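You operate a simulated robot arm through the tools that you are given. There is no shell and no other tool.

You are at the controls of a simulated robot arm. One attempt, no reset.

## Task
Bake the potato bake on FAN at 160 C till it is golden.
Fine: mode dial to FAN first; never hotter; watch through the shut door; heat off once golden, before it darkens; mode back to BAKE.

It is judged by the outcome, as a careful person would: the job done as asked, and still so three seconds after it is handed in. It fails if anything else is knocked over, pushed out of place, dropped, spilled or broken.

## Robot
A 7-joint arm with a four-finger gripper, fixed in place. Base frame: the origin is at the foot of the arm, x ahead of it, y to its left, z up. Lengths are in cm, angles in degrees, forces in N, time in s.
Its first joint turns from -69.0 to 172.0 degrees. Payload 3.67 kg.
The tool frame sits at the grasp point between the pads (the TCP): z along the fingers, y along the line on which they close. The tips reach 2.8 cm beyond it. Largest opening 11.2 cm; the body of the gripper starts 7.3 cm behind the TCP.
Orientation is that of the tool frame in the base frame, as a unit quaternion [x, y, z, w]. With the fingers straight down and closing along the base's y, the tool's x points along the base's -x, its y along +y and its z along -z.

## Interface
- The arm moves only by the tool jog_arm. Its argument "moves" is a list that holds one entry, the list of rows, each a list of 7 numbers: the shift along the tool's x, y, z in units of 25 mm (1.0 is 25 mm), then the turn, a rotation vector about the tool's x, y, z in units of 6 degrees (1.0 is 6 degrees), then the opening, from 0 (shut) to 1 (fully open). In form: [[[dx, dy, dz, rx, ry, rz, claw], ...]]. A call has 1 to 20 rows; each row shifts and turns the commanded pose from where the row before left it, along the tool's axes as they then stand. A call with a number of a shift or a turn outside -1 to 1 is refused whole. Each row takes 0.2 s and may step no farther than 5 cm and 8.6 degrees from the row before; otherwise, or with a gripper value out of range, the whole call is refused. A pose out of reach is approached as far as the arm can. The call stops where the force on the tool passes 40 N (or 10 N more than at its start, if that is more) or the arm is blocked; 0.2 s more then pass. The fingers move at their own pace and stop on an object; they squeeze with about 40 N. The grip force told is the motor's: it shows also when the fingers shut on nothing. Time passes only in rows, and 0.2 s behind the last, so rows that do not move let the fingers close. The reply holds the time, the measured pose of the TCP, the force on the tool along the base axes, the opening and the grip force, in the units named above and with some noise, with the torque about the TCP (base axes, N m) and any sound that the robot's microphone picked up.
- Cameras (640 x 400 px; columns grow to the right, rows downward): "scene" is fixed at [21.82, 49.81, 143.02]; the picture's right is [-0.84, -0.54, 0.00], its down [-0.33, 0.52, -0.79] and it looks along [0.42, -0.66, -0.62] (base axes); focal length 314 px, centre (320, 200). "wrist" rides on the gripper at [6, -1.8, -10.4] in the tool frame; the picture's right is [0.29, 0.96, 0.00], its down [-0.80, 0.24, -0.55] and it looks along [-0.53, 0.16, 0.83] (tool axes); focal length 234 px, centre (320, 200). There is no depth. A picture from a camera that has moved, and an enlarged one, comes with that camera's place and axes in the base frame and with its lens. The place of the scene camera against the robot may be out by one fixed shift of up to 2.5 cm in any direction.
- camera(camera): a new picture of that camera. The clock stands still meanwhile.
- move_column(by): slides the trunk up (or, below 0, down) by that many cm; the arm rides with it, the base frame stays. It gives what a move gives, with no picture.
- enlarge(camera, box): a new picture of the part [left, top, right, bottom] of that camera's present view, enlarged. The clock stands still meanwhile.
- sign_off(): hands the job in; it is judged then, once.

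Places have to be worked out from the pictures, the camera data and where the tool is seen. Open the gripper and draw the arm clear of the work before you hand the job in, unless the task says otherwise.

The tools are called after "Call:" by a JSON object that holds its "method" and its "body". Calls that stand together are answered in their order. jog_arm: Moves the arm, as the interface text tells. Its arguments: {"type":"object","properties":{"moves":{"type":"array","items":{"type":"array","items":{"type":"array","items":{"type":"number"}}}}},"required":["moves"]} The other tools are called the same way: move_column (by) slides the trunk up or down; camera (camera) takes a picture; enlarge (camera, box) takes an enlarged picture of a part of a camera's view; sign_off () hands the job in.

At the start:

```text
clock: 0.0
tool_pos: [61.32, -38.53, 89.13]
tcp_rot: [-0.001, 1.0, -0.001, 0.0]
contact_force: [-0.1, -0.7, -0.5]
torque: [0.01, -0.05, 0.02]
grip_width: 11.21
grasp_force: 0.1
trunk travel left (down, up): [-40.0, 44.0]
```

scene: 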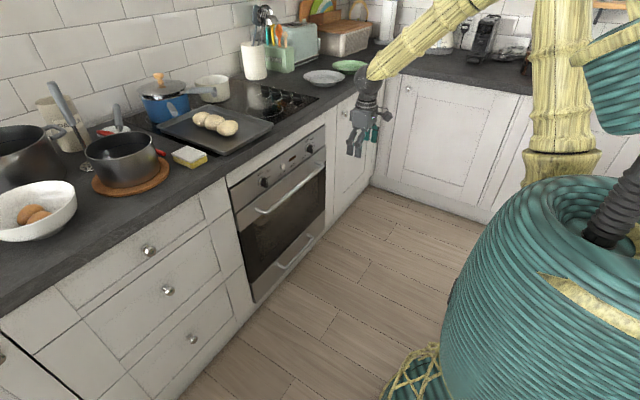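
wrist: 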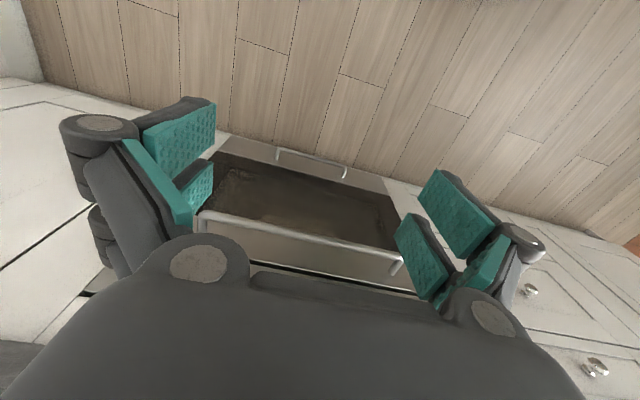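

I start by looking closely at the oven's panel and the surroundings, before any movement.

Call:
{"method": "enlarge", "body": {"camera": "scene", "box": [220, 110, 340, 185]}}

Call:
{"method": "enlarge", "body": {"camera": "scene", "box": [220, 120, 380, 310]}}

Call:
{"method": "camera", "body": {"camera": "wrist"}}

```text
5.33 times, centred on (280, 148) of scene
camera zoom: at [21.82, 49.81, 143.02], right [-0.84, -0.54, 0.0], down [-0.33, 0.52, -0.79], along [0.42, -0.66, -0.62], focal length 1674 px, centre (533, 480)
```

zoom: 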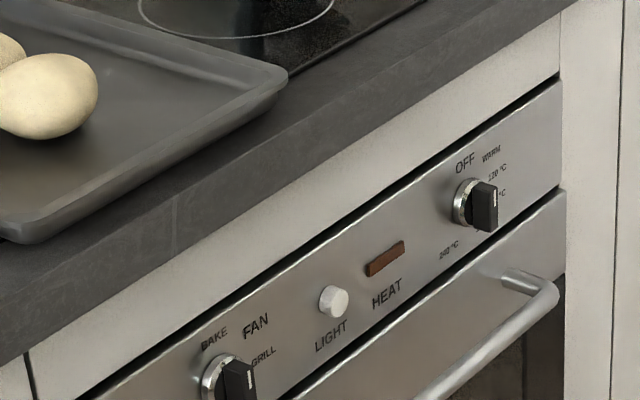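

```text
2.11 times, centred on (300, 215) of scene
camera zoom: at [21.82, 49.81, 143.02], right [-0.84, -0.54, 0.0], down [-0.33, 0.52, -0.79], along [0.42, -0.66, -0.62], focal length 661 px, centre (362, 168)
```

zoom: 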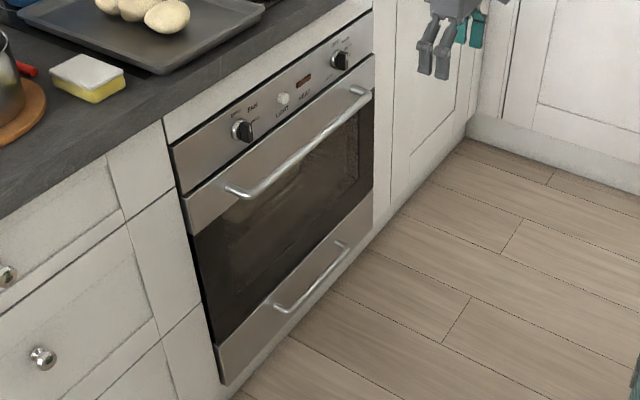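

```text
taken
camera wrist: at [55.37, -40.24, 99.52], right [-0.29, 0.96, 0.0], down [0.8, 0.24, 0.55], along [0.53, 0.16, -0.83], focal length 234 px, centre (320, 200)
```

wrist: 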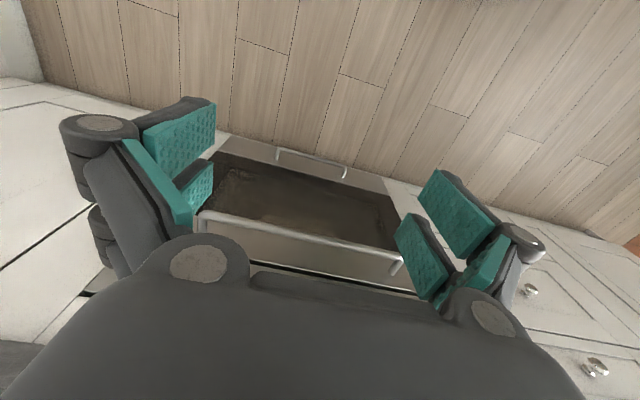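

The oven face looks to be a plane at about x ≈ 90 facing the robot, with mode dial near y ≈ -19, temperature dial near y ≈ -49, both z ≈ 77. I zoom further on each dial and the door glass.

Call:
{"method": "enlarge", "body": {"camera": "scene", "box": [250, 165, 282, 185]}}

Call:
{"method": "enlarge", "body": {"camera": "scene", "box": [295, 135, 327, 155]}}

Call:
{"method": "enlarge", "body": {"camera": "scene", "box": [230, 160, 330, 290]}}

Call:
{"method": "enlarge", "body": {"camera": "wrist", "box": [190, 130, 420, 280]}}

```text
16.00 times, centred on (266, 175) of scene
camera zoom: at [21.82, 49.81, 143.02], right [-0.84, -0.54, 0.0], down [-0.33, 0.52, -0.79], along [0.42, -0.66, -0.62], focal length 5022 px, centre (1184, 600)
```

zoom: 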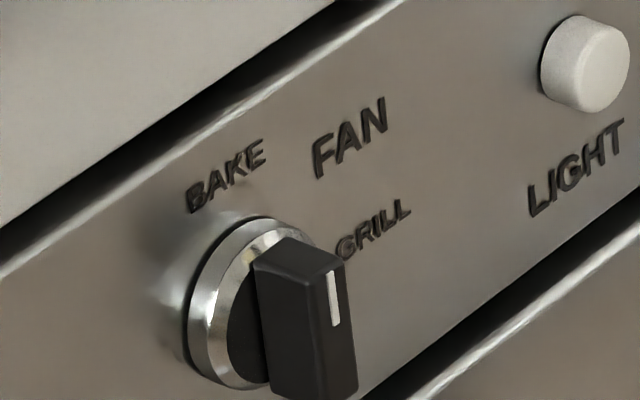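

```text
16.00 times, centred on (311, 145) of scene
camera zoom: at [21.82, 49.81, 143.02], right [-0.84, -0.54, 0.0], down [-0.33, 0.52, -0.79], along [0.42, -0.66, -0.62], focal length 5022 px, centre (464, 1080)
```

zoom: 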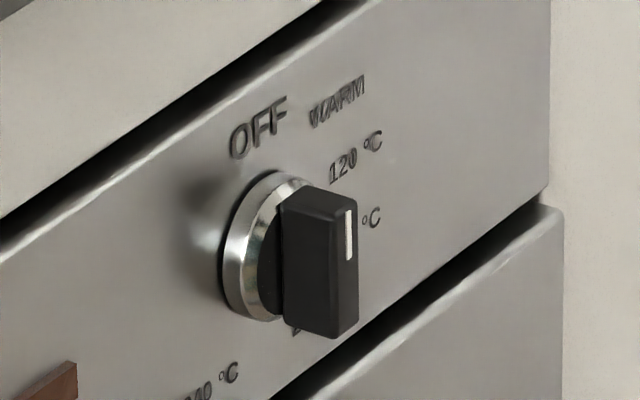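

```text
3.08 times, centred on (280, 225) of scene
camera zoom: at [21.82, 49.81, 143.02], right [-0.84, -0.54, 0.0], down [-0.33, 0.52, -0.79], along [0.42, -0.66, -0.62], focal length 966 px, centre (443, 123)
```

zoom: 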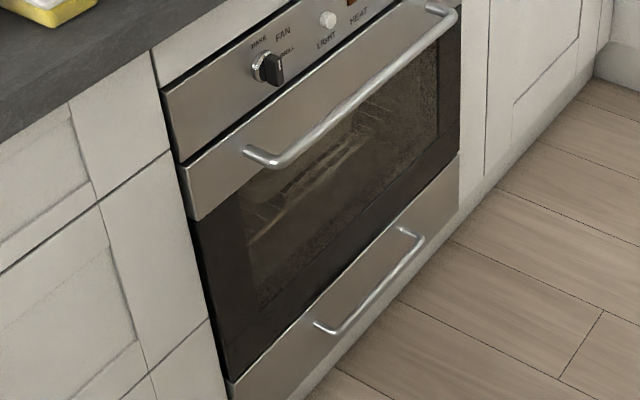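

```text
2.67 times, centred on (305, 205) of wrist
camera zoom: at [55.37, -40.24, 99.52], right [-0.29, 0.96, 0.0], down [0.8, 0.24, 0.55], along [0.53, 0.16, -0.83], focal length 624 px, centre (360, 187)
```

zoom: 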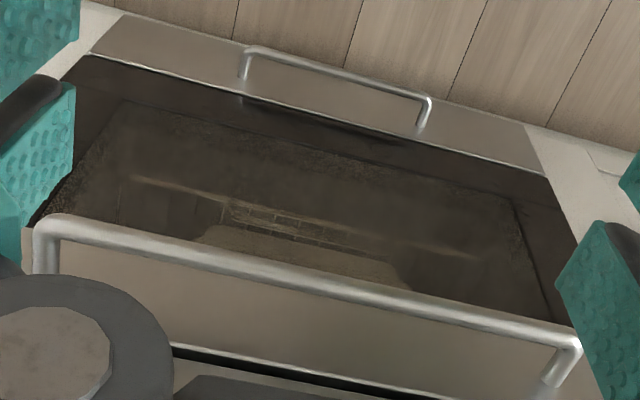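

The dials read BAKE (pointer straight up) and OFF; the dish is a pale shape on the rack behind the glass. I rotate the tool in place so that the fingers point at the oven face (+x), keeping clear of everything.

Call:
{"method": "jog_arm", "body": {"moves": [[[0, 0, 0, 0, -1, 0, 0.6], [0, 0, 0, 0, -1, 0, 0.6], [0, 0, 0, 0, -1, 0, 0.6], [0, 0, 0, 0, -1, 0, 0.6], [0, 0, 0, 0, -1, 0, 0.6], [0, 0, 0, 0, -1, 0, 0.6], [0, 0, 0, 0, -1, 0, 0.6], [0, 0, 0, 0, -1, 0, 0.6]]]}}

```text
clock: 1.8
tool_pos: [61.33, -37.24, 88.92]
tcp_rot: [-0.027, 0.937, 0.009, 0.348]
contact_force: [3.1, -0.8, 2.9]
torque: [0.06, 0.33, -0.1]
grip_width: 6.69
grasp_force: 0.1
out of reach, approached as far as the arm can: row 6, 7
trunk travel left (down, up): [-40.0, 44.0]
```

The arm couldn't complete the tilt at this pose (rows 6–7 out of reach). I look at the scene to see how the arm is posed.

Call:
{"method": "camera", "body": {"camera": "scene"}}

Call:
{"method": "camera", "body": {"camera": "wrist"}}

```text
taken
```

scene: 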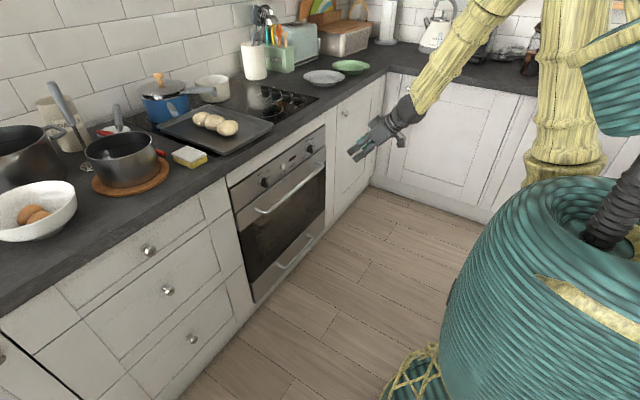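

```text
taken
camera wrist: at [50.01, -39.59, 92.86], right [-0.27, 0.94, -0.19], down [0.23, 0.25, 0.94], along [0.93, 0.21, -0.29], focal length 234 px, centre (320, 200)
```

wrist: 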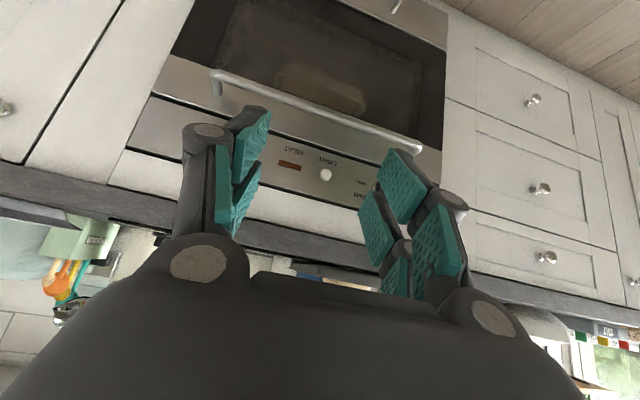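

From this pose the dish is seen behind the glass and the panel lies ahead. I lower the trunk so the forearm can come in more level, which should allow the tool to be horizontal.

Call:
{"method": "move_column", "body": {"by": -15}}

```text
clock: 3.5
tool_pos: [61.37, -37.97, 73.99]
tcp_rot: [-0.002, 0.935, 0.014, 0.354]
contact_force: [0.1, -0.4, 0.0]
torque: [-0.02, -0.01, 0.01]
grip_width: 6.72
grasp_force: 0.1
trunk travel left (down, up): [-25.0, 59.0]
```

Trunk lowered; TCP now at z=74 clear of the oven. I continue tilting to horizontal while raising the tool gently.

Call:
{"method": "jog_arm", "body": {"moves": [[[-0.5, 0, -0.1, 0, -1, 0, 0.6], [-0.5, 0, -0.1, 0, -1, 0, 0.6], [-0.5, 0, -0.1, 0, -1, 0, 0.6], [-0.4, 0, -0.1, 0, -1, 0, 0.6], [-0.4, 0, -0.1, 0, -1, 0, 0.6], [-0.4, 0, -0.1, 0, -1, 0, 0.6], [-0.3, 0, 0, 0, -1, 0, 0.6], [-0.2, 0, 0, 0, -1, 0, 0.6]]]}}

```text
clock: 5.3
tool_pos: [64.0, -37.96, 81.47]
tcp_rot: [0.002, 0.709, 0.015, 0.705]
contact_force: [-1.3, -0.3, 0.2]
torque: [0.01, 0.0, 0.01]
grip_width: 6.74
grasp_force: 0.1
trunk travel left (down, up): [-25.0, 59.0]
```

The tool is now horizontal, pointing at the oven. I look through both cameras to locate the panel and dials.

Call:
{"method": "camera", "body": {"camera": "wrist"}}

Call:
{"method": "camera", "body": {"camera": "scene"}}

```text
taken
camera wrist: at [53.56, -39.74, 75.53], right [-0.02, 0.96, -0.27], down [-0.55, 0.21, 0.81], along [0.83, 0.16, 0.53], focal length 234 px, centre (320, 200)
```

wrist: 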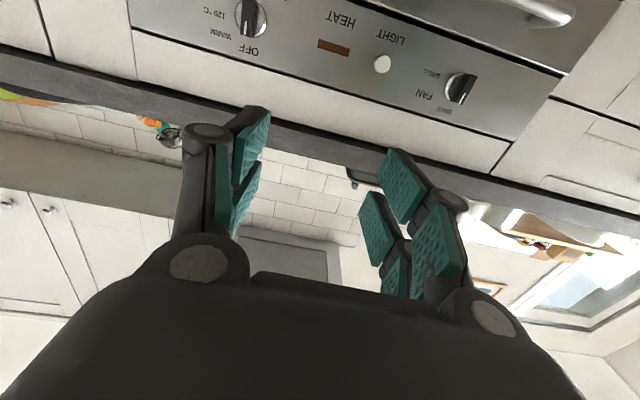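

```text
taken
```

scene: 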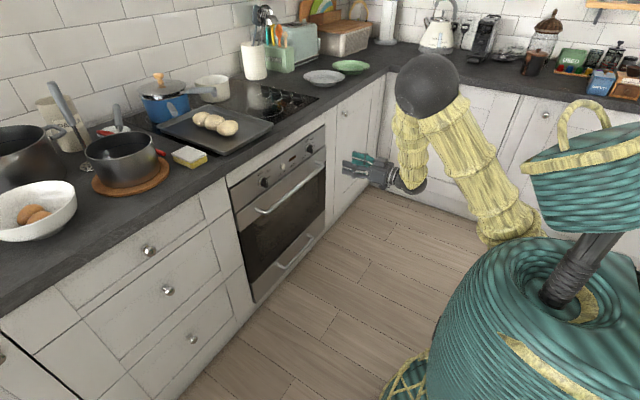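

Triangulating the LIGHT button between the two wrist views gives about (90, -30.5, 75). I enlarge the dials in the wrist view to read the scale and the knob shapes.

Call:
{"method": "enlarge", "body": {"camera": "wrist", "box": [400, 55, 500, 118]}}

Call:
{"method": "enlarge", "body": {"camera": "wrist", "box": [190, 0, 300, 69]}}

```text
6.35 times, centred on (450, 86) of wrist
camera zoom: at [53.56, -39.74, 75.53], right [-0.02, 0.96, -0.27], down [-0.55, 0.21, 0.81], along [0.83, 0.16, 0.53], focal length 1487 px, centre (-505, 921)
```

zoom: 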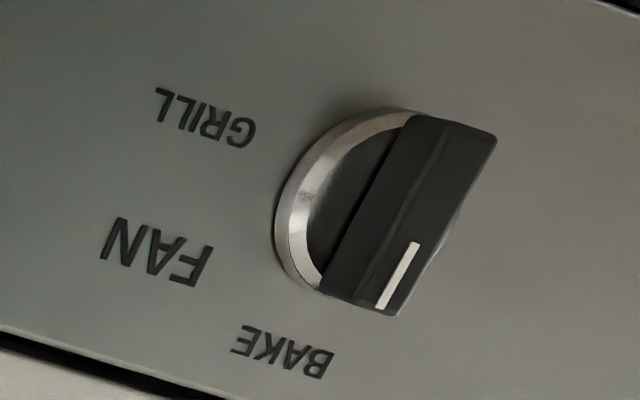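

```text
5.80 times, centred on (245, 34) of wrist
camera zoom: at [53.56, -39.74, 75.53], right [-0.02, 0.96, -0.27], down [-0.55, 0.21, 0.81], along [0.83, 0.16, 0.53], focal length 1358 px, centre (755, 1159)
```

zoom: 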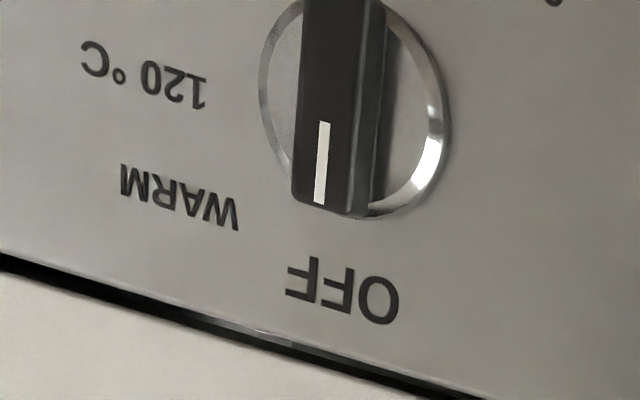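

I move the tool down 12 cm and to the right so the wrist camera sees the full temperature dial, also trimming out the ~1° yaw/roll.

Call:
{"method": "jog_arm", "body": {"moves": [[[0.96, -0.6, 0, 0.17, 0, -0.23, 0.6], [0.96, -0.6, 0, 0, 0, 0, 0.6], [0.96, -0.6, 0, 0, 0, 0, 0.6], [0.96, -0.6, 0, 0, 0, 0, 0.6], [0.96, -0.6, 0, 0, 0, 0, 0.6]]]}}

Call:
{"method": "camera", "body": {"camera": "wrist"}}

```text
clock: 6.5
tool_pos: [63.98, -45.55, 69.39]
tcp_rot: [0.001, 0.711, 0.0, 0.704]
contact_force: [-0.4, -0.8, 0.1]
torque: [-0.02, 0.02, -0.01]
grip_width: 6.71
grasp_force: 0.1
trunk travel left (down, up): [-25.0, 59.0]
```

```text
taken
camera wrist: at [53.62, -47.24, 63.51], right [0.0, 0.96, -0.29], down [-0.55, 0.24, 0.8], along [0.84, 0.16, 0.52], focal length 234 px, centre (320, 200)
```

wrist: 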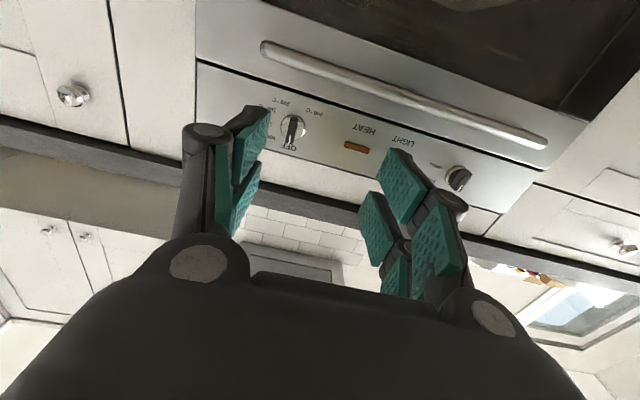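

The left finger blocks part of the temperature dial; I shift the tool 8 cm further right (−y) for a clear view.

Call:
{"method": "jog_arm", "body": {"moves": [[[0, -0.8, 0, 0, 0, 0, 0.6], [0, -0.8, 0, 0, 0, 0, 0.6], [0, -0.8, 0, 0, 0, 0, 0.6], [0, -0.8, 0, 0, 0, 0, 0.6]]]}}

Call:
{"method": "camera", "body": {"camera": "wrist"}}

Call:
{"method": "enlarge", "body": {"camera": "wrist", "box": [250, 70, 410, 170]}}

```text
clock: 7.5
tool_pos: [63.76, -53.59, 69.62]
tcp_rot: [0.001, 0.71, -0.001, 0.705]
contact_force: [0.2, -0.6, 0.8]
torque: [0.01, -0.01, 0.0]
grip_width: 6.71
grasp_force: 0.0
trunk travel left (down, up): [-25.0, 59.0]
```

```text
taken
camera wrist: at [53.46, -55.29, 63.69], right [0.0, 0.96, -0.29], down [-0.55, 0.24, 0.8], along [0.84, 0.16, 0.52], focal length 234 px, centre (320, 200)
```

wrist: 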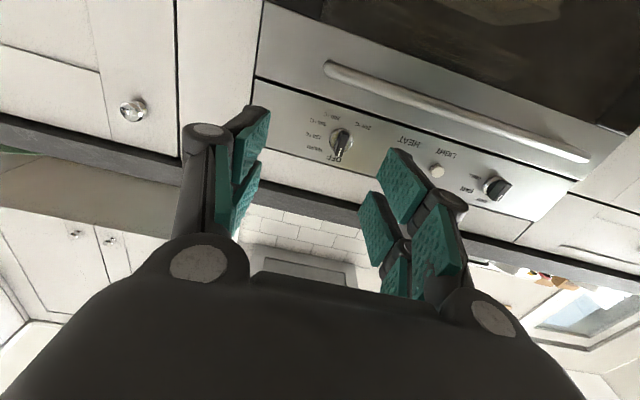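

```text
4.00 times, centred on (330, 120) of wrist
camera zoom: at [53.46, -55.29, 63.69], right [0.0, 0.96, -0.29], down [-0.55, 0.24, 0.8], along [0.84, 0.16, 0.52], focal length 937 px, centre (280, 520)
```

zoom: 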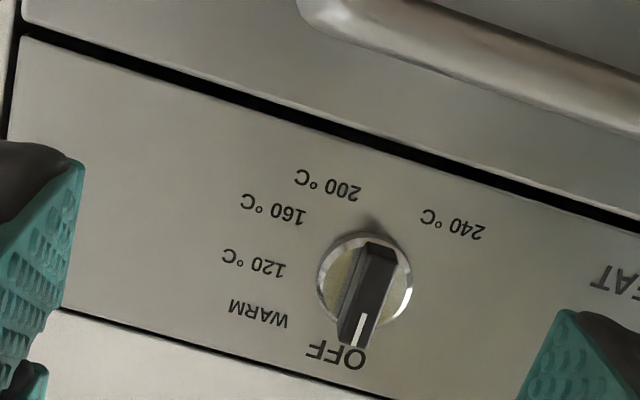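

The temperature dial reads OFF(0°), WARM, 120, 160 (~110–115° clockwise), 200, 240; knob axis is near (y −48.3, z 74.6), its front face near x ≈ 88. Before acting, I check how well the dish is visible from the scene camera through the door.

Call:
{"method": "enlarge", "body": {"camera": "scene", "box": [235, 165, 325, 221]}}

Call:
{"method": "enlarge", "body": {"camera": "scene", "box": [235, 195, 325, 290]}}

```text
7.11 times, centred on (280, 193) of scene
camera zoom: at [21.82, 49.81, 143.02], right [-0.84, -0.54, 0.0], down [-0.33, 0.52, -0.79], along [0.42, -0.66, -0.62], focal length 2232 px, centre (604, 250)
```

zoom: 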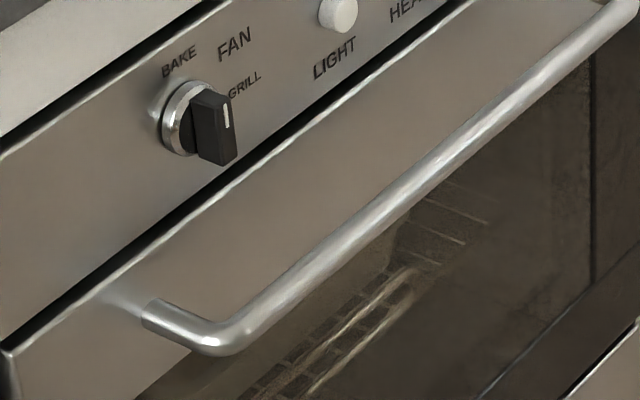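

```text
4.21 times, centred on (280, 242) of scene
camera zoom: at [21.82, 49.81, 143.02], right [-0.84, -0.54, 0.0], down [-0.33, 0.52, -0.79], along [0.42, -0.66, -0.62], focal length 1322 px, centre (488, 21)
```

zoom: 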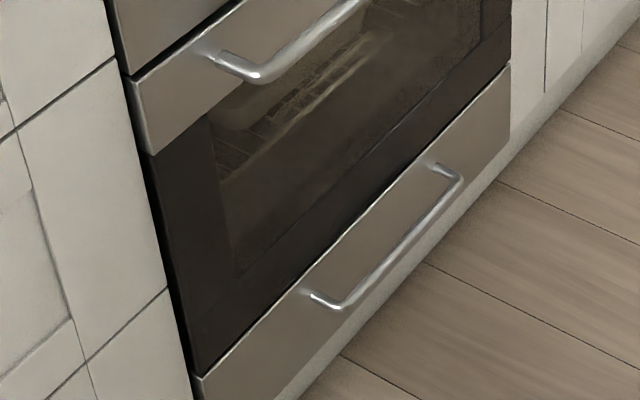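

The scene camera only sees the rack's front, so I'll watch with the wrist camera later. Now I move the tool in front of the mode dial: target TCP (78, -18.6, 74.8).

Call:
{"method": "jog_arm", "body": {"moves": [[[-0.139, 0.933, 0.373, 0, 0, 0, 0.5], [-0.139, 0.933, 0.373, 0, 0, 0, 0.5], [-0.139, 0.933, 0.373, 0, 0, 0, 0.5], [-0.139, 0.933, 0.373, 0, 0, 0, 0.5], [-0.139, 0.933, 0.373, 0, 0, 0, 0.5], [-0.139, 0.933, 0.373, 0, 0, 0, 0.5], [-0.139, 0.933, 0.373, 0, 0, 0, 0.5], [-0.139, 0.933, 0.373, 0, 0, 0, 0.5], [-0.139, 0.933, 0.373, 0, 0, 0, 0.5], [-0.139, 0.933, 0.373, 0, 0, 0, 0.5], [-0.139, 0.933, 0.373, 0, 0, 0, 0.5], [-0.139, 0.933, 0.373, 0, 0, 0, 0.5], [-0.139, 0.933, 0.373, 0, 0, 0, 0.5], [-0.139, 0.933, 0.373, 0, 0, 0, 0.5], [-0.139, 0.933, 0.373, 0, 0, 0, 0.5]]]}}

Call:
{"method": "camera", "body": {"camera": "wrist"}}

Call:
{"method": "camera", "body": {"camera": "scene"}}

```text
clock: 10.8
tool_pos: [75.33, -33.55, 77.04]
tcp_rot: [-0.007, 0.711, 0.008, 0.703]
contact_force: [-0.1, 0.7, 0.2]
torque: [-0.02, -0.01, -0.02]
grip_width: 5.6
grasp_force: 0.1
out of reach, approached as far as the arm can: row 9, 10, 11, 12, 13, 14, 15
trunk travel left (down, up): [-25.0, 59.0]
```

```text
taken
camera wrist: at [64.95, -35.55, 71.21], right [-0.02, 0.96, -0.29], down [-0.55, 0.23, 0.8], along [0.83, 0.18, 0.52], focal length 234 px, centre (320, 200)
```

wrist: 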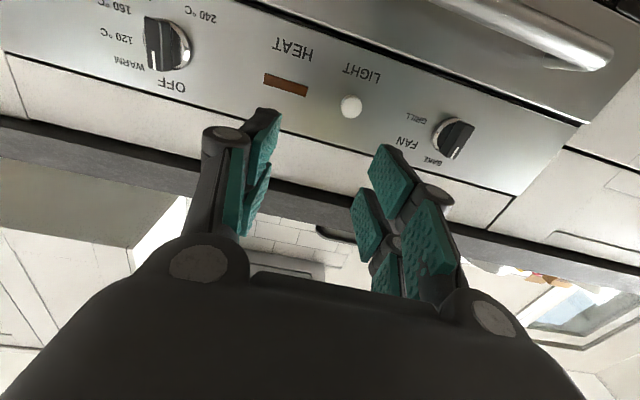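

```text
taken
```

scene: 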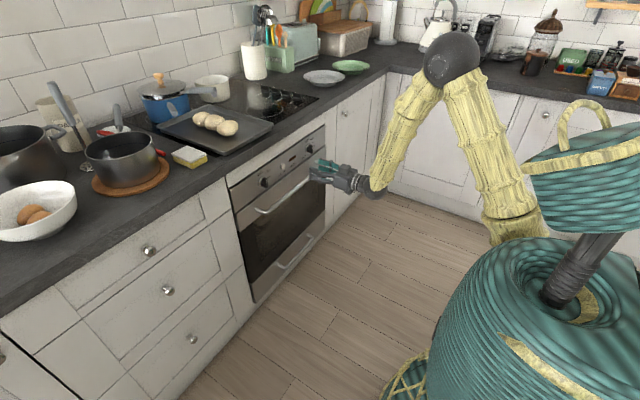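

The arm ran out of wrist bend before reaching the dial (TCP at y −33.5). I lower the trunk another 15 cm (fingertips stay ~8 cm clear of the door handle) and then raise the tool back up.

Call:
{"method": "move_column", "body": {"by": -15}}

Call:
{"method": "jog_arm", "body": {"moves": [[[-0.9, 0, 0, 0, 0, 0, 0.5], [-0.9, 0, 0, 0, 0, 0, 0.5], [-0.9, 0, 0, 0, 0, 0, 0.5], [-0.9, 0, 0, 0, 0, 0, 0.5], [-0.9, 0, 0, 0, 0, 0, 0.5], [-0.6, 0, 0, 0, 0, 0, 0.5]]]}}

```text
clock: 12.5
tool_pos: [75.41, -33.51, 62.12]
tcp_rot: [-0.008, 0.711, 0.008, 0.703]
contact_force: [0.2, -0.1, 1.0]
torque: [-0.01, 0.01, -0.03]
grip_width: 5.57
grasp_force: 0.2
trunk travel left (down, up): [-10.0, 74.0]
```

```text
clock: 13.9
tool_pos: [75.32, -34.73, 74.9]
tcp_rot: [0.007, 0.709, 0.015, 0.705]
contact_force: [0.7, 0.4, -0.4]
torque: [0.01, 0.01, -0.04]
grip_width: 5.58
grasp_force: 0.0
trunk travel left (down, up): [-10.0, 74.0]
```

Trunk lowered with TCP back at z=74.9. I now slide along +y toward the mode dial, correcting the small roll/yaw.

Call:
{"method": "jog_arm", "body": {"moves": [[[0, 0.8, 0, 0.11, 0, -0.3, 0.5], [0, 0.8, 0, 0, 0, 0, 0.5], [0, 0.8, 0, 0, 0, 0, 0.5], [0, 0.8, 0, 0, 0, 0, 0.5], [0, 0.8, 0, 0, 0, 0, 0.5], [0, 0.8, 0, 0, 0, 0, 0.5], [0, 0.8, 0, 0, 0, 0, 0.5], [0, 0.8, 0, 0, 0, 0, 0.5]]]}}

Call:
{"method": "camera", "body": {"camera": "wrist"}}

Call:
{"method": "camera", "body": {"camera": "scene"}}

```text
clock: 15.9
tool_pos: [74.29, -28.76, 78.05]
tcp_rot: [0.031, 0.716, 0.022, 0.697]
contact_force: [0.0, -0.1, -0.5]
torque: [0.02, -0.02, -0.04]
grip_width: 5.6
grasp_force: 0.1
out of reach, approached as far as the arm can: row 3, 4, 5, 6, 7, 8
trunk travel left (down, up): [-10.0, 74.0]
stopped in row 8: the arm was blocked; the commanded pose is now the measured one
```

```text
taken
camera wrist: at [63.76, -29.9, 72.33], right [0.0, 0.98, -0.22], down [-0.53, 0.19, 0.83], along [0.85, 0.11, 0.52], focal length 234 px, centre (320, 200)
```

wrist: 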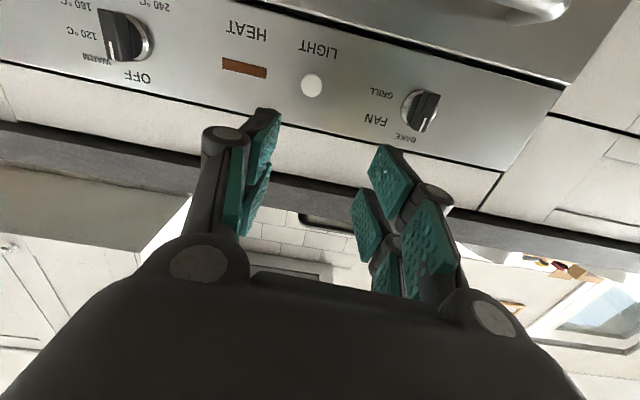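

```text
taken
```

scene: 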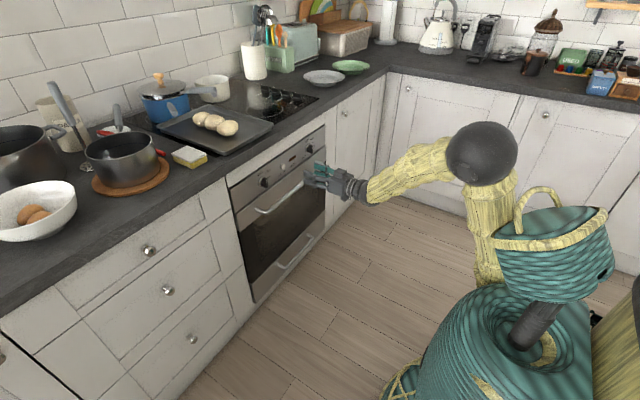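

The IK let the roll drift by +4° as it failed, so a joint related to tool roll seems to be near its limit. I test rolling the tool about its axis (in free space, fingertips ~11 cm off the panel) to find a better wrist configuration; the dial's handle is symmetric anyway.

Call:
{"method": "jog_arm", "body": {"moves": [[[0, 0, 0, 0, 0, 1, 0.5], [0, 0, 0, 0, 0, 1, 0.5], [0, 0, 0, 0, 0, 1, 0.5], [0, 0, 0, 0, 0, 1, 0.5], [0, 0, 0, 0, 0, 1, 0.5], [0, 0, 0, 0, 0, 1, 0.5], [0, 0, 0, 0, 0, 1, 0.5], [0, 0, 0, 0, 0, 1, 0.5], [0, 0, 0, 0, 0, 1, 0.5], [0, 0, 0, 0, 0, 1, 0.5]]]}}

Call:
{"method": "camera", "body": {"camera": "scene"}}

```text
clock: 18.3
tool_pos: [73.96, -32.24, 78.06]
tcp_rot: [0.422, 0.576, 0.39, 0.581]
contact_force: [0.1, 0.2, -0.7]
torque: [0.0, 0.0, 0.0]
grip_width: 5.59
grasp_force: 0.1
trunk travel left (down, up): [-10.0, 74.0]
stopped in row 10: the arm was blocked; the commanded pose is now the measured one
```

```text
taken
```

scene: 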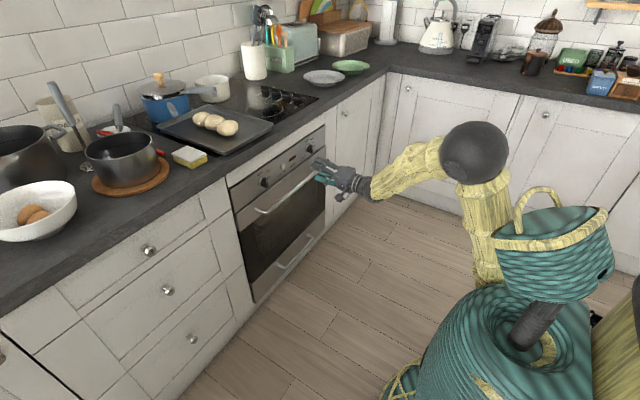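

Rolling to 70° didn't free it; "blocked" suggests the elbow (black ball) is folding against the trunk. Reaching further out unfolds the elbow, so I roll back to upright while extending forward to x≈83 (still ~2.5 cm short of the knobs).

Call:
{"method": "jog_arm", "body": {"moves": [[[0, 0, 0.3, 0, 0, -0.97, 0.5], [0, 0, 0.3, 0, 0, -0.97, 0.5], [0, 0, 0.3, 0, 0, -0.97, 0.5], [0, 0, 0.3, 0, 0, -0.97, 0.5], [0, 0, 0.3, 0, 0, -0.97, 0.5], [0, 0, 0.3, 0, 0, -0.97, 0.5], [0, 0, 0.3, 0, 0, -0.97, 0.5], [0, 0, 0.3, 0, 0, -0.97, 0.5], [0, 0, 0.3, 0, 0, -0.97, 0.5], [0, 0, 0.3, 0, 0, -0.97, 0.5], [0, 0, 0, 0, 0, -0.97, 0.5], [0, 0, 0, 0, 0, -0.97, 0.5]]]}}

Call:
{"method": "camera", "body": {"camera": "scene"}}

Call:
{"method": "camera", "body": {"camera": "wrist"}}

```text
clock: 21.1
tool_pos: [80.53, -37.72, 77.75]
tcp_rot: [0.073, 0.706, 0.01, 0.704]
contact_force: [-0.6, 0.3, -0.1]
torque: [0.01, 0.03, -0.01]
grip_width: 5.61
grasp_force: 0.0
trunk travel left (down, up): [-10.0, 74.0]
stopped in row 12: the arm was blocked; the commanded pose is now the measured one
```

```text
taken
```

scene: 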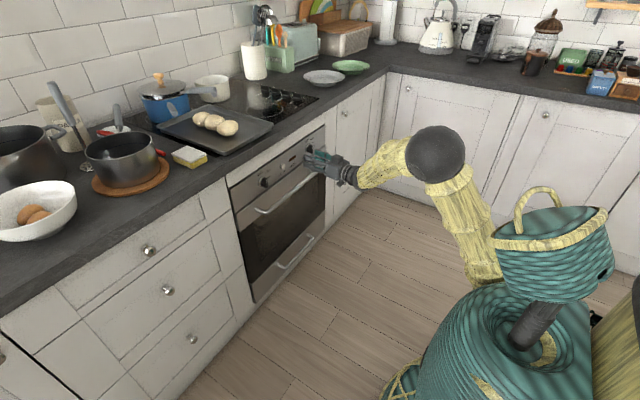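

```text
taken
camera wrist: at [70.01, -37.84, 71.75], right [0.09, 0.98, -0.17], down [-0.53, 0.19, 0.82], along [0.84, 0.02, 0.54], focal length 234 px, centre (320, 200)
```

wrist: 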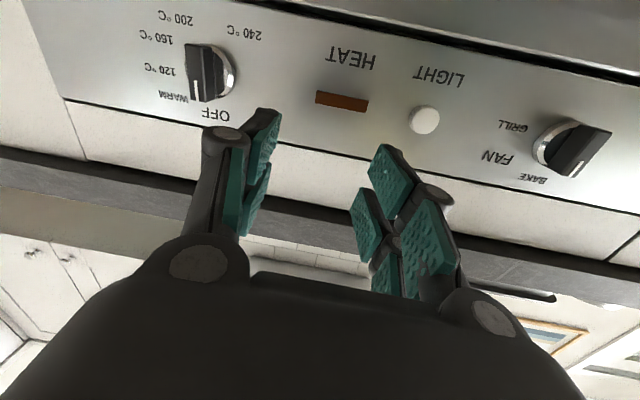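

The azimuth of the TCP seems stuck near −23° regardless of what I command, so something at the shoulder/upper arm is limiting. I zoom in on the arm's structure in the scene view to understand it.

Call:
{"method": "enlarge", "body": {"camera": "scene", "box": [340, 100, 640, 400]}}

```text
1.33 times, centred on (490, 250) of scene
camera zoom: at [21.82, 49.81, 143.02], right [-0.84, -0.54, 0.0], down [-0.33, 0.52, -0.79], along [0.42, -0.66, -0.62], focal length 418 px, centre (93, 133)
```

zoom: 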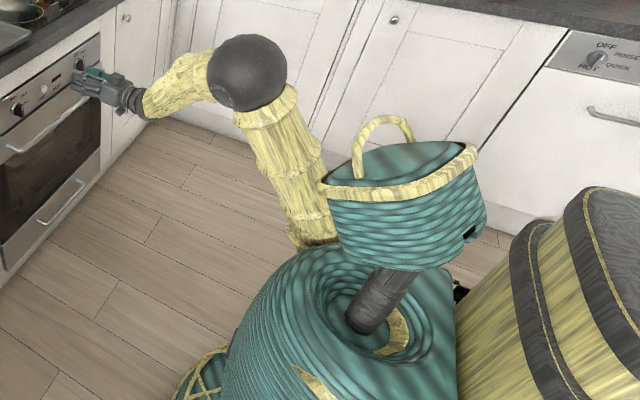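

The arm is mounted on the far (−y) side of the torso, with the elbow up; the limit appears to be a shoulder/elbow one. I back off 15 cm and tilt the tool down again in free space, to test how far left the arm can swing and find a better configuration.

Call:
{"method": "jog_arm", "body": {"moves": [[[0, 0, -1, 0, 0, 0, 0.5], [0, 0, -1, 0, 0, 0, 0.5], [0, 0, -1, 0, 0, 0, 0.5], [0, 0, -1, 0, 0, 0, 0.5], [0, 0, -1, 0, 0, 0, 0.5], [0, 0, 0, 0, 1, 0, 0.5], [0, 0, 0, 0, 1, 0, 0.5], [0, 0, 0, 0, 1, 0, 0.5], [0, 0, 0, 0, 1, 0, 0.5], [0, 0, 0, 0, 1, 0, 0.5], [0, 0, 0, 0, 1, 0, 0.5], [0, 0, 0, 0, 1, 0, 0.5], [0, 0, 0, 0, 1, 0, 0.5], [0, 0, 0, 0, 1, 0, 0.5], [0, 0, 0, 0, 1, 0, 0.5]]]}}

Call:
{"method": "camera", "body": {"camera": "scene"}}

```text
clock: 24.3
tool_pos: [68.04, -36.36, 77.97]
tcp_rot: [0.058, 0.964, 0.042, 0.256]
contact_force: [-0.5, 0.6, -0.6]
torque: [-0.02, 0.0, 0.01]
grip_width: 5.58
grasp_force: 0.0
trunk travel left (down, up): [-10.0, 74.0]
```

```text
taken
```

scene: 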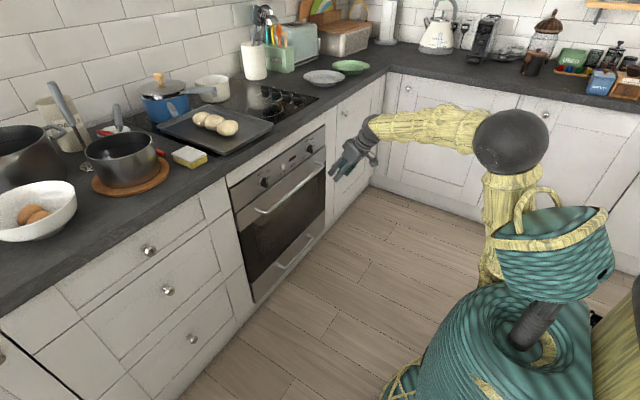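

Now the tool is 30° off vertical and the arm tracks fine here. I try sliding left (+y) in free space to see whether the limit persists in this posture.

Call:
{"method": "jog_arm", "body": {"moves": [[[0, 0.8, 0, 0, 0, 0, 0.5], [0, 0.8, 0, 0, 0, 0, 0.5], [0, 0.8, 0, 0, 0, 0, 0.5], [0, 0.8, 0, 0, 0, 0, 0.5], [0, 0.8, 0, 0, 0, 0, 0.5], [0, 0.8, 0, 0, 0, 0, 0.5], [0, 0.8, 0, 0, 0, 0, 0.5], [0, 0.8, 0, 0, 0, 0, 0.5]]]}}

Call:
{"method": "camera", "body": {"camera": "scene"}}

```text
clock: 26.3
tool_pos: [71.79, -24.54, 77.32]
tcp_rot: [0.083, 0.963, 0.089, 0.241]
contact_force: [-0.4, 0.3, -0.9]
torque: [0.0, -0.02, -0.02]
grip_width: 5.6
grasp_force: 0.0
out of reach, approached as far as the arm can: row 6, 7, 8
trunk travel left (down, up): [-10.0, 74.0]
stopped in row 8: the arm was blocked; the commanded pose is now the measured one
```

```text
taken
```

scene: 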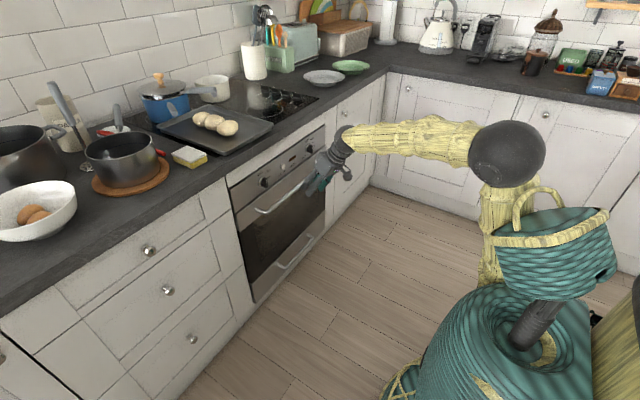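

Blocked again with the upper arm standing vertical against the robot's head. The remedy is the opposite: raise the trunk so the arm reaches down-and-forward, leaning away from the head. I raise the trunk 25 cm (the tool rises in free space, ~14 cm clear of the counter edge).

Call:
{"method": "move_column", "body": {"by": 25}}

Call:
{"method": "jog_arm", "body": {"moves": [[[-0.42, 0, 0.8, 0, 0, 0, 0.5], [-0.42, 0, 0.8, 0, 0, 0, 0.5], [-0.42, 0, 0.8, 0, 0, 0, 0.5], [-0.42, 0, 0.8, 0, 0, 0, 0.5], [-0.42, 0, 0.8, 0, 0, 0, 0.5], [0, 0, 0.8, 0, 0, 0, 0.5], [0, 0, 0.8, 0, 0, 0, 0.5]]]}}

Call:
{"method": "camera", "body": {"camera": "scene"}}

```text
clock: 28.9
tool_pos: [71.72, -24.49, 102.36]
tcp_rot: [0.083, 0.963, 0.089, 0.242]
contact_force: [-1.2, 0.1, 0.4]
torque: [-0.02, -0.01, -0.01]
grip_width: 5.58
grasp_force: 0.0
trunk travel left (down, up): [-35.0, 49.0]
```

```text
clock: 30.5
tool_pos: [83.15, -23.57, 92.67]
tcp_rot: [0.082, 0.963, 0.089, 0.242]
contact_force: [-0.1, -0.3, -0.5]
torque: [-0.01, 0.01, 0.0]
grip_width: 5.58
grasp_force: 0.0
trunk travel left (down, up): [-35.0, 49.0]
```

```text
taken
```

scene: 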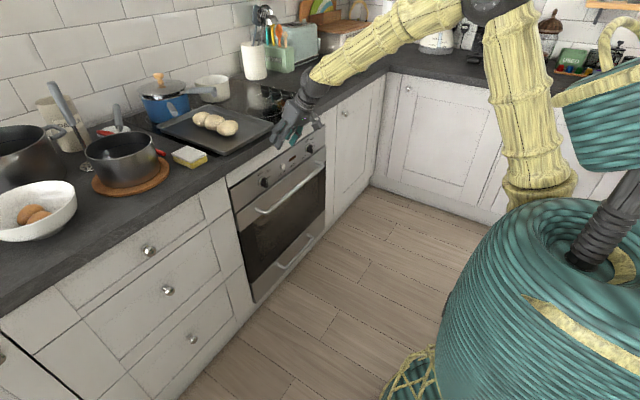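

I drifted forward (sign slip on x) but nothing was touched; the TCP is at (83, −23.6, 92.7). I bring it back and down to about (74, −24, 78).

Call:
{"method": "jog_arm", "body": {"moves": [[[0.829, -0.236, 0.483, 0, 0, 0, 0.5], [0.829, -0.236, 0.483, 0, 0, 0, 0.5], [0.829, -0.236, 0.483, 0, 0, 0, 0.5], [0.829, -0.236, 0.483, 0, 0, 0, 0.5], [0.829, -0.236, 0.483, 0, 0, 0, 0.5], [0.829, -0.236, 0.483, 0, 0, 0, 0.5], [0.829, -0.236, 0.483, 0, 0, 0, 0.5]]]}}

Call:
{"method": "move_column", "body": {"by": 15}}

```text
clock: 32.1
tool_pos: [74.21, -23.69, 77.91]
tcp_rot: [0.08, 0.963, 0.089, 0.243]
contact_force: [0.0, -0.8, -0.8]
torque: [0.0, -0.02, 0.01]
grip_width: 5.62
grasp_force: 0.1
trunk travel left (down, up): [-35.0, 49.0]
```

```text
clock: 33.8
tool_pos: [74.08, -23.54, 92.88]
tcp_rot: [0.081, 0.963, 0.088, 0.242]
contact_force: [0.5, -0.3, -0.8]
torque: [-0.01, 0.02, 0.0]
grip_width: 5.62
grasp_force: 0.0
trunk travel left (down, up): [-50.0, 34.0]
```

Trunk is at +10 now. I lower the tool to z≈75 again and take out the residual sideways tilt/roll (about 7.5° and −11.5°).

Call:
{"method": "jog_arm", "body": {"moves": [[[0.525, -0.056, 0.753, 0.156, 0, -0.24, 0.5], [0.525, -0.056, 0.753, 0.156, 0, -0.24, 0.5], [0.525, -0.056, 0.753, 0.156, 0, -0.24, 0.5], [0.525, -0.056, 0.753, 0.156, 0, -0.24, 0.5], [0.525, -0.056, 0.753, 0.156, 0, -0.24, 0.5], [0.525, -0.056, 0.753, 0.156, 0, -0.24, 0.5], [0.525, -0.056, 0.753, 0.156, 0, -0.24, 0.5], [0.525, -0.056, 0.753, 0.156, 0, -0.24, 0.5]]]}}

Call:
{"method": "camera", "body": {"camera": "scene"}}

Call:
{"method": "camera", "body": {"camera": "wrist"}}

```text
clock: 35.6
tool_pos: [72.18, -22.25, 74.74]
tcp_rot: [0.0, 0.97, -0.001, 0.243]
contact_force: [0.2, 0.4, 0.1]
torque: [0.0, 0.02, 0.02]
grip_width: 5.58
grasp_force: 0.0
trunk travel left (down, up): [-50.0, 34.0]
```

```text
taken
```

scene: 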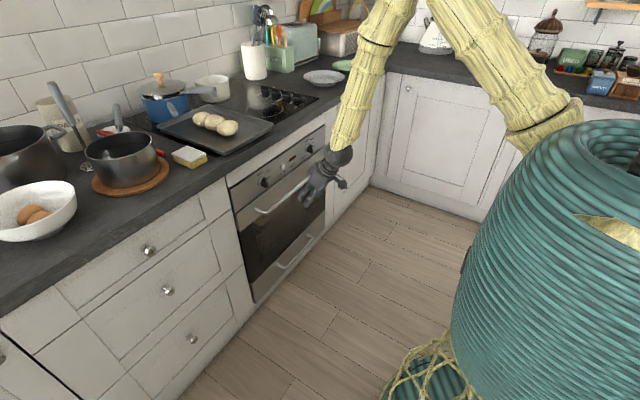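

```text
taken
camera wrist: at [61.87, -24.0, 80.99], right [-0.25, 0.96, -0.14], down [0.44, 0.24, 0.87], along [0.86, 0.16, -0.48], focal length 234 px, centre (320, 200)
```

wrist: 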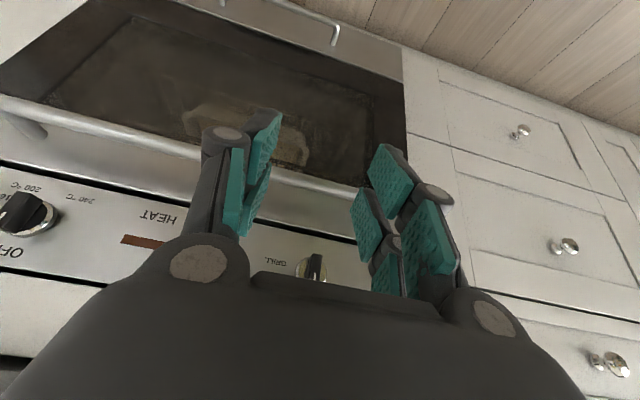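

Orientation is clean and the arm reaches y=−22 now. I raise the trunk another 18 cm and lower the tool again, so the forearm becomes straighter for the horizontal approach.

Call:
{"method": "move_column", "body": {"by": 18}}

Call:
{"method": "jog_arm", "body": {"moves": [[[0.38, 0, 0.7, 0, 0, 0, 0.5], [0.38, 0, 0.7, 0, 0, 0, 0.5], [0.38, 0, 0.7, 0, 0, 0, 0.5], [0.38, 0, 0.7, 0, 0, 0, 0.5], [0.38, 0, 0.7, 0, 0, 0, 0.5], [0.38, 0, 0.7, 0, 0, 0, 0.5], [0.38, 0, 0.7, 0, 0, 0, 0.5], [0.38, 0, 0.7, 0, 0, 0, 0.5], [0.38, 0, 0.7, 0, 0, 0, 0.5]]]}}

```text
clock: 37.6
tool_pos: [72.13, -22.27, 92.63]
tcp_rot: [0.001, 0.97, 0.0, 0.244]
contact_force: [0.2, -0.4, 1.2]
torque: [-0.02, 0.0, 0.04]
grip_width: 5.61
grasp_force: 0.0
trunk travel left (down, up): [-68.0, 16.0]
```

```text
clock: 39.6
tool_pos: [72.14, -22.31, 74.8]
tcp_rot: [0.001, 0.97, 0.002, 0.244]
contact_force: [0.3, 0.2, 0.3]
torque: [0.0, 0.02, 0.0]
grip_width: 5.56
grasp_force: 0.2
trunk travel left (down, up): [-68.0, 16.0]
```

Now I tilt the tool up to horizontal in place (about 62° over 11 rows), TCP staying at (72, −22, 75).

Call:
{"method": "jog_arm", "body": {"moves": [[[0, 0, 0, 0, -0.935, 0, 0.5], [0, 0, 0, 0, -0.935, 0, 0.5], [0, 0, 0, 0, -0.935, 0, 0.5], [0, 0, 0, 0, -0.935, 0, 0.5], [0, 0, 0, 0, -0.935, 0, 0.5], [0, 0, 0, 0, -0.935, 0, 0.5], [0, 0, 0, 0, -0.935, 0, 0.5], [0, 0, 0, 0, -0.935, 0, 0.5], [0, 0, 0, 0, -0.935, 0, 0.5], [0, 0, 0, 0, -0.935, 0, 0.5], [0, 0, 0, 0, -0.935, 0, 0.5]]]}}

Call:
{"method": "camera", "body": {"camera": "scene"}}

Call:
{"method": "camera", "body": {"camera": "wrist"}}

```text
clock: 42.0
tool_pos: [72.02, -22.33, 74.79]
tcp_rot: [0.001, 0.707, 0.001, 0.708]
contact_force: [0.5, 0.2, 0.0]
torque: [0.0, 0.0, 0.0]
grip_width: 5.6
grasp_force: 0.0
trunk travel left (down, up): [-68.0, 16.0]
```

```text
taken
```

scene: 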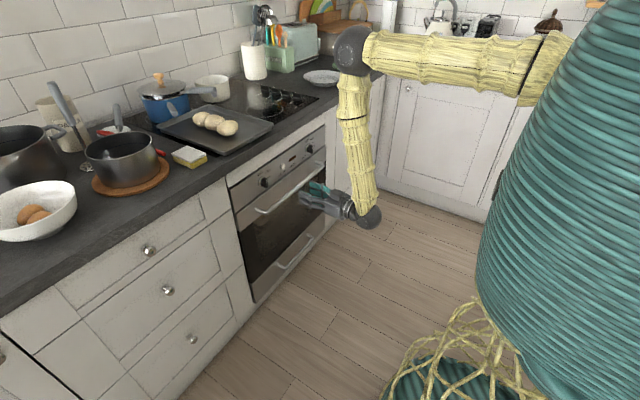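

```text
taken
camera wrist: at [61.57, -23.96, 68.69], right [0.0, 0.96, -0.29], down [-0.55, 0.24, 0.8], along [0.83, 0.16, 0.53], focal length 234 px, centre (320, 200)
```

wrist: 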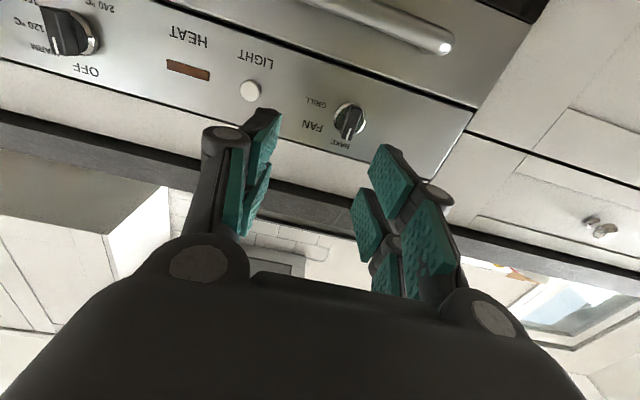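

The tool is exactly horizontal at (72, −22.3, 74.8) with good posture. I enlarge the wrist view on the mode dial to pin down its axis.

Call:
{"method": "enlarge", "body": {"camera": "wrist", "box": [290, 80, 410, 155]}}

```text
5.33 times, centred on (350, 118) of wrist
camera zoom: at [61.57, -23.96, 68.69], right [0.0, 0.96, -0.29], down [-0.55, 0.24, 0.8], along [0.83, 0.16, 0.53], focal length 1249 px, centre (160, 640)
```

zoom: 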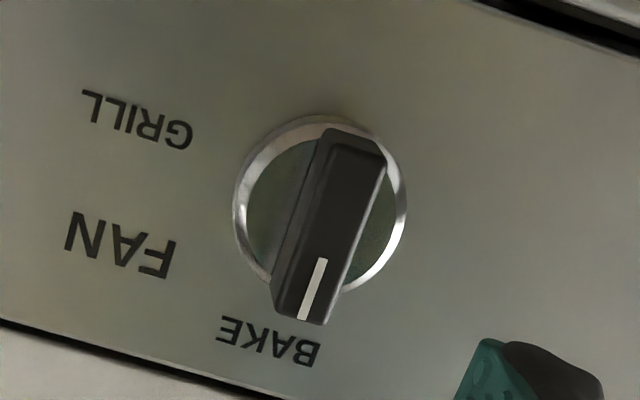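

Mode dial axis: y ≈ −18.4, z ≈ 74.7, handle front x ≈ 87.8, thickness ~1.5 cm. I move in to x = 84 centred on it (fingers open 5.6 cm), then check.

Call:
{"method": "jog_arm", "body": {"moves": [[[0.01, 0.393, 0.7, 0, 0, 0, 0.5], [0.01, 0.393, 0.7, 0, 0, 0, 0.5], [0.01, 0.393, 0.7, 0, 0, 0, 0.5], [0.01, 0.393, 0.7, 0, 0, 0, 0.5], [0, 0, 0.5, 0, 0, 0, 0.5], [0, 0, 0.5, 0, 0, 0, 0.5], [0, 0, 0.5, 0, 0, 0, 0.5], [0, 0, 0.5, 0, 0, 0, 0.5]]]}}

Call:
{"method": "camera", "body": {"camera": "wrist"}}

Call:
{"method": "camera", "body": {"camera": "scene"}}

```text
clock: 43.8
tool_pos: [83.97, -18.32, 74.65]
tcp_rot: [0.001, 0.707, -0.001, 0.707]
contact_force: [0.1, 0.0, 0.0]
torque: [-0.03, 0.03, 0.01]
grip_width: 5.57
grasp_force: 0.2
trunk travel left (down, up): [-68.0, 16.0]
```

```text
taken
camera wrist: at [73.56, -20.03, 68.68], right [0.0, 0.96, -0.29], down [-0.55, 0.24, 0.8], along [0.83, 0.16, 0.53], focal length 234 px, centre (320, 200)
```

wrist: 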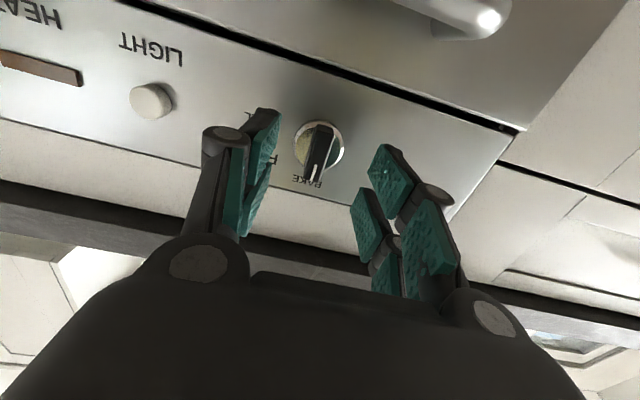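

```text
taken
```

scene: 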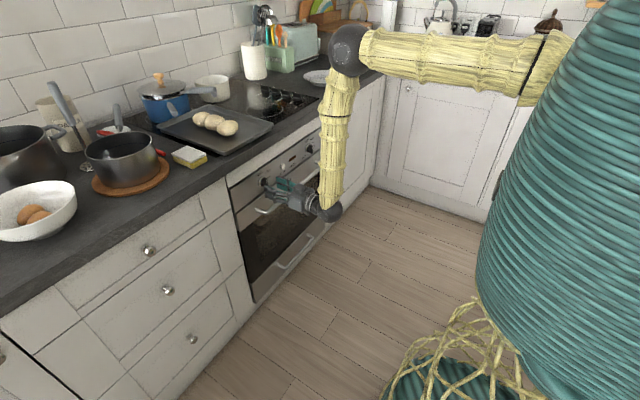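

The knob is centred between the fingers. I advance 2.6 cm so the pads straddle the handle, then close.

Call:
{"method": "jog_arm", "body": {"moves": [[[0, 0, 0.35, 0, 0, 0, 0.5], [0, 0, 0.35, 0, 0, 0, 0.5], [0, 0, 0.34, 0, 0, 0, 0.5]]]}}

Call:
{"method": "enlarge", "body": {"camera": "wrist", "box": [220, 80, 420, 205]}}

```text
clock: 44.6
tool_pos: [86.66, -18.21, 74.69]
tcp_rot: [0.0, 0.708, 0.0, 0.707]
contact_force: [0.0, 0.2, -0.1]
torque: [-0.02, -0.02, 0.01]
grip_width: 5.62
grasp_force: 0.1
trunk travel left (down, up): [-68.0, 16.0]
```

```text
3.20 times, centred on (320, 142) of wrist
camera zoom: at [76.13, -19.98, 68.69], right [0.0, 0.96, -0.29], down [-0.55, 0.24, 0.8], along [0.83, 0.16, 0.53], focal length 749 px, centre (320, 384)
```

zoom: 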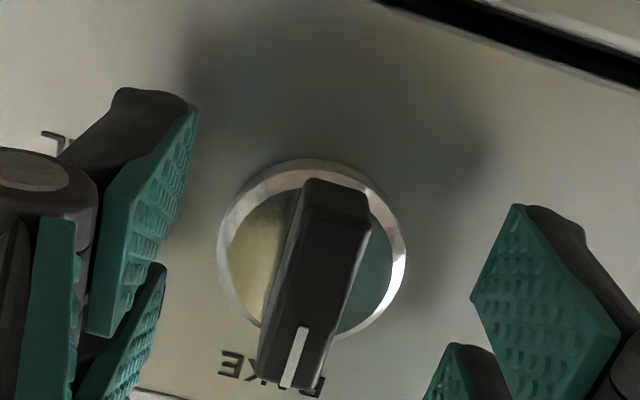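

The fingers straddle the handle nicely. I close the gripper with the arm still.

Call:
{"method": "jog_arm", "body": {"moves": [[[0, 0, 0, 0, 0, 0, 0.3], [0, 0, 0, 0, 0, 0, 0.15], [0, 0, 0, 0, 0, 0, 0], [0, 0, 0, 0, 0, 0, 0]]]}}

Call:
{"method": "enlarge", "body": {"camera": "wrist", "box": [220, 80, 420, 205]}}

```text
clock: 45.6
tool_pos: [86.56, -18.29, 74.68]
tcp_rot: [0.0, 0.708, 0.001, 0.706]
contact_force: [2.1, -4.9, 0.4]
torque: [0.04, 0.52, -0.18]
grip_width: 1.28
grasp_force: 45.2
trunk travel left (down, up): [-68.0, 16.0]
```

```text
3.20 times, centred on (320, 142) of wrist
camera zoom: at [76.14, -20.06, 68.71], right [0.0, 0.96, -0.29], down [-0.55, 0.24, 0.8], along [0.83, 0.16, 0.53], focal length 749 px, centre (320, 384)
```

zoom: 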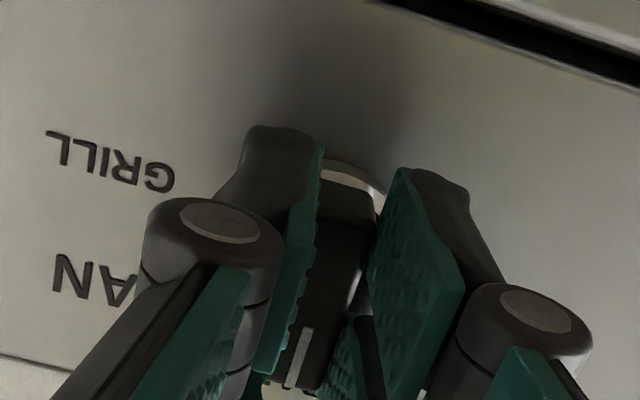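

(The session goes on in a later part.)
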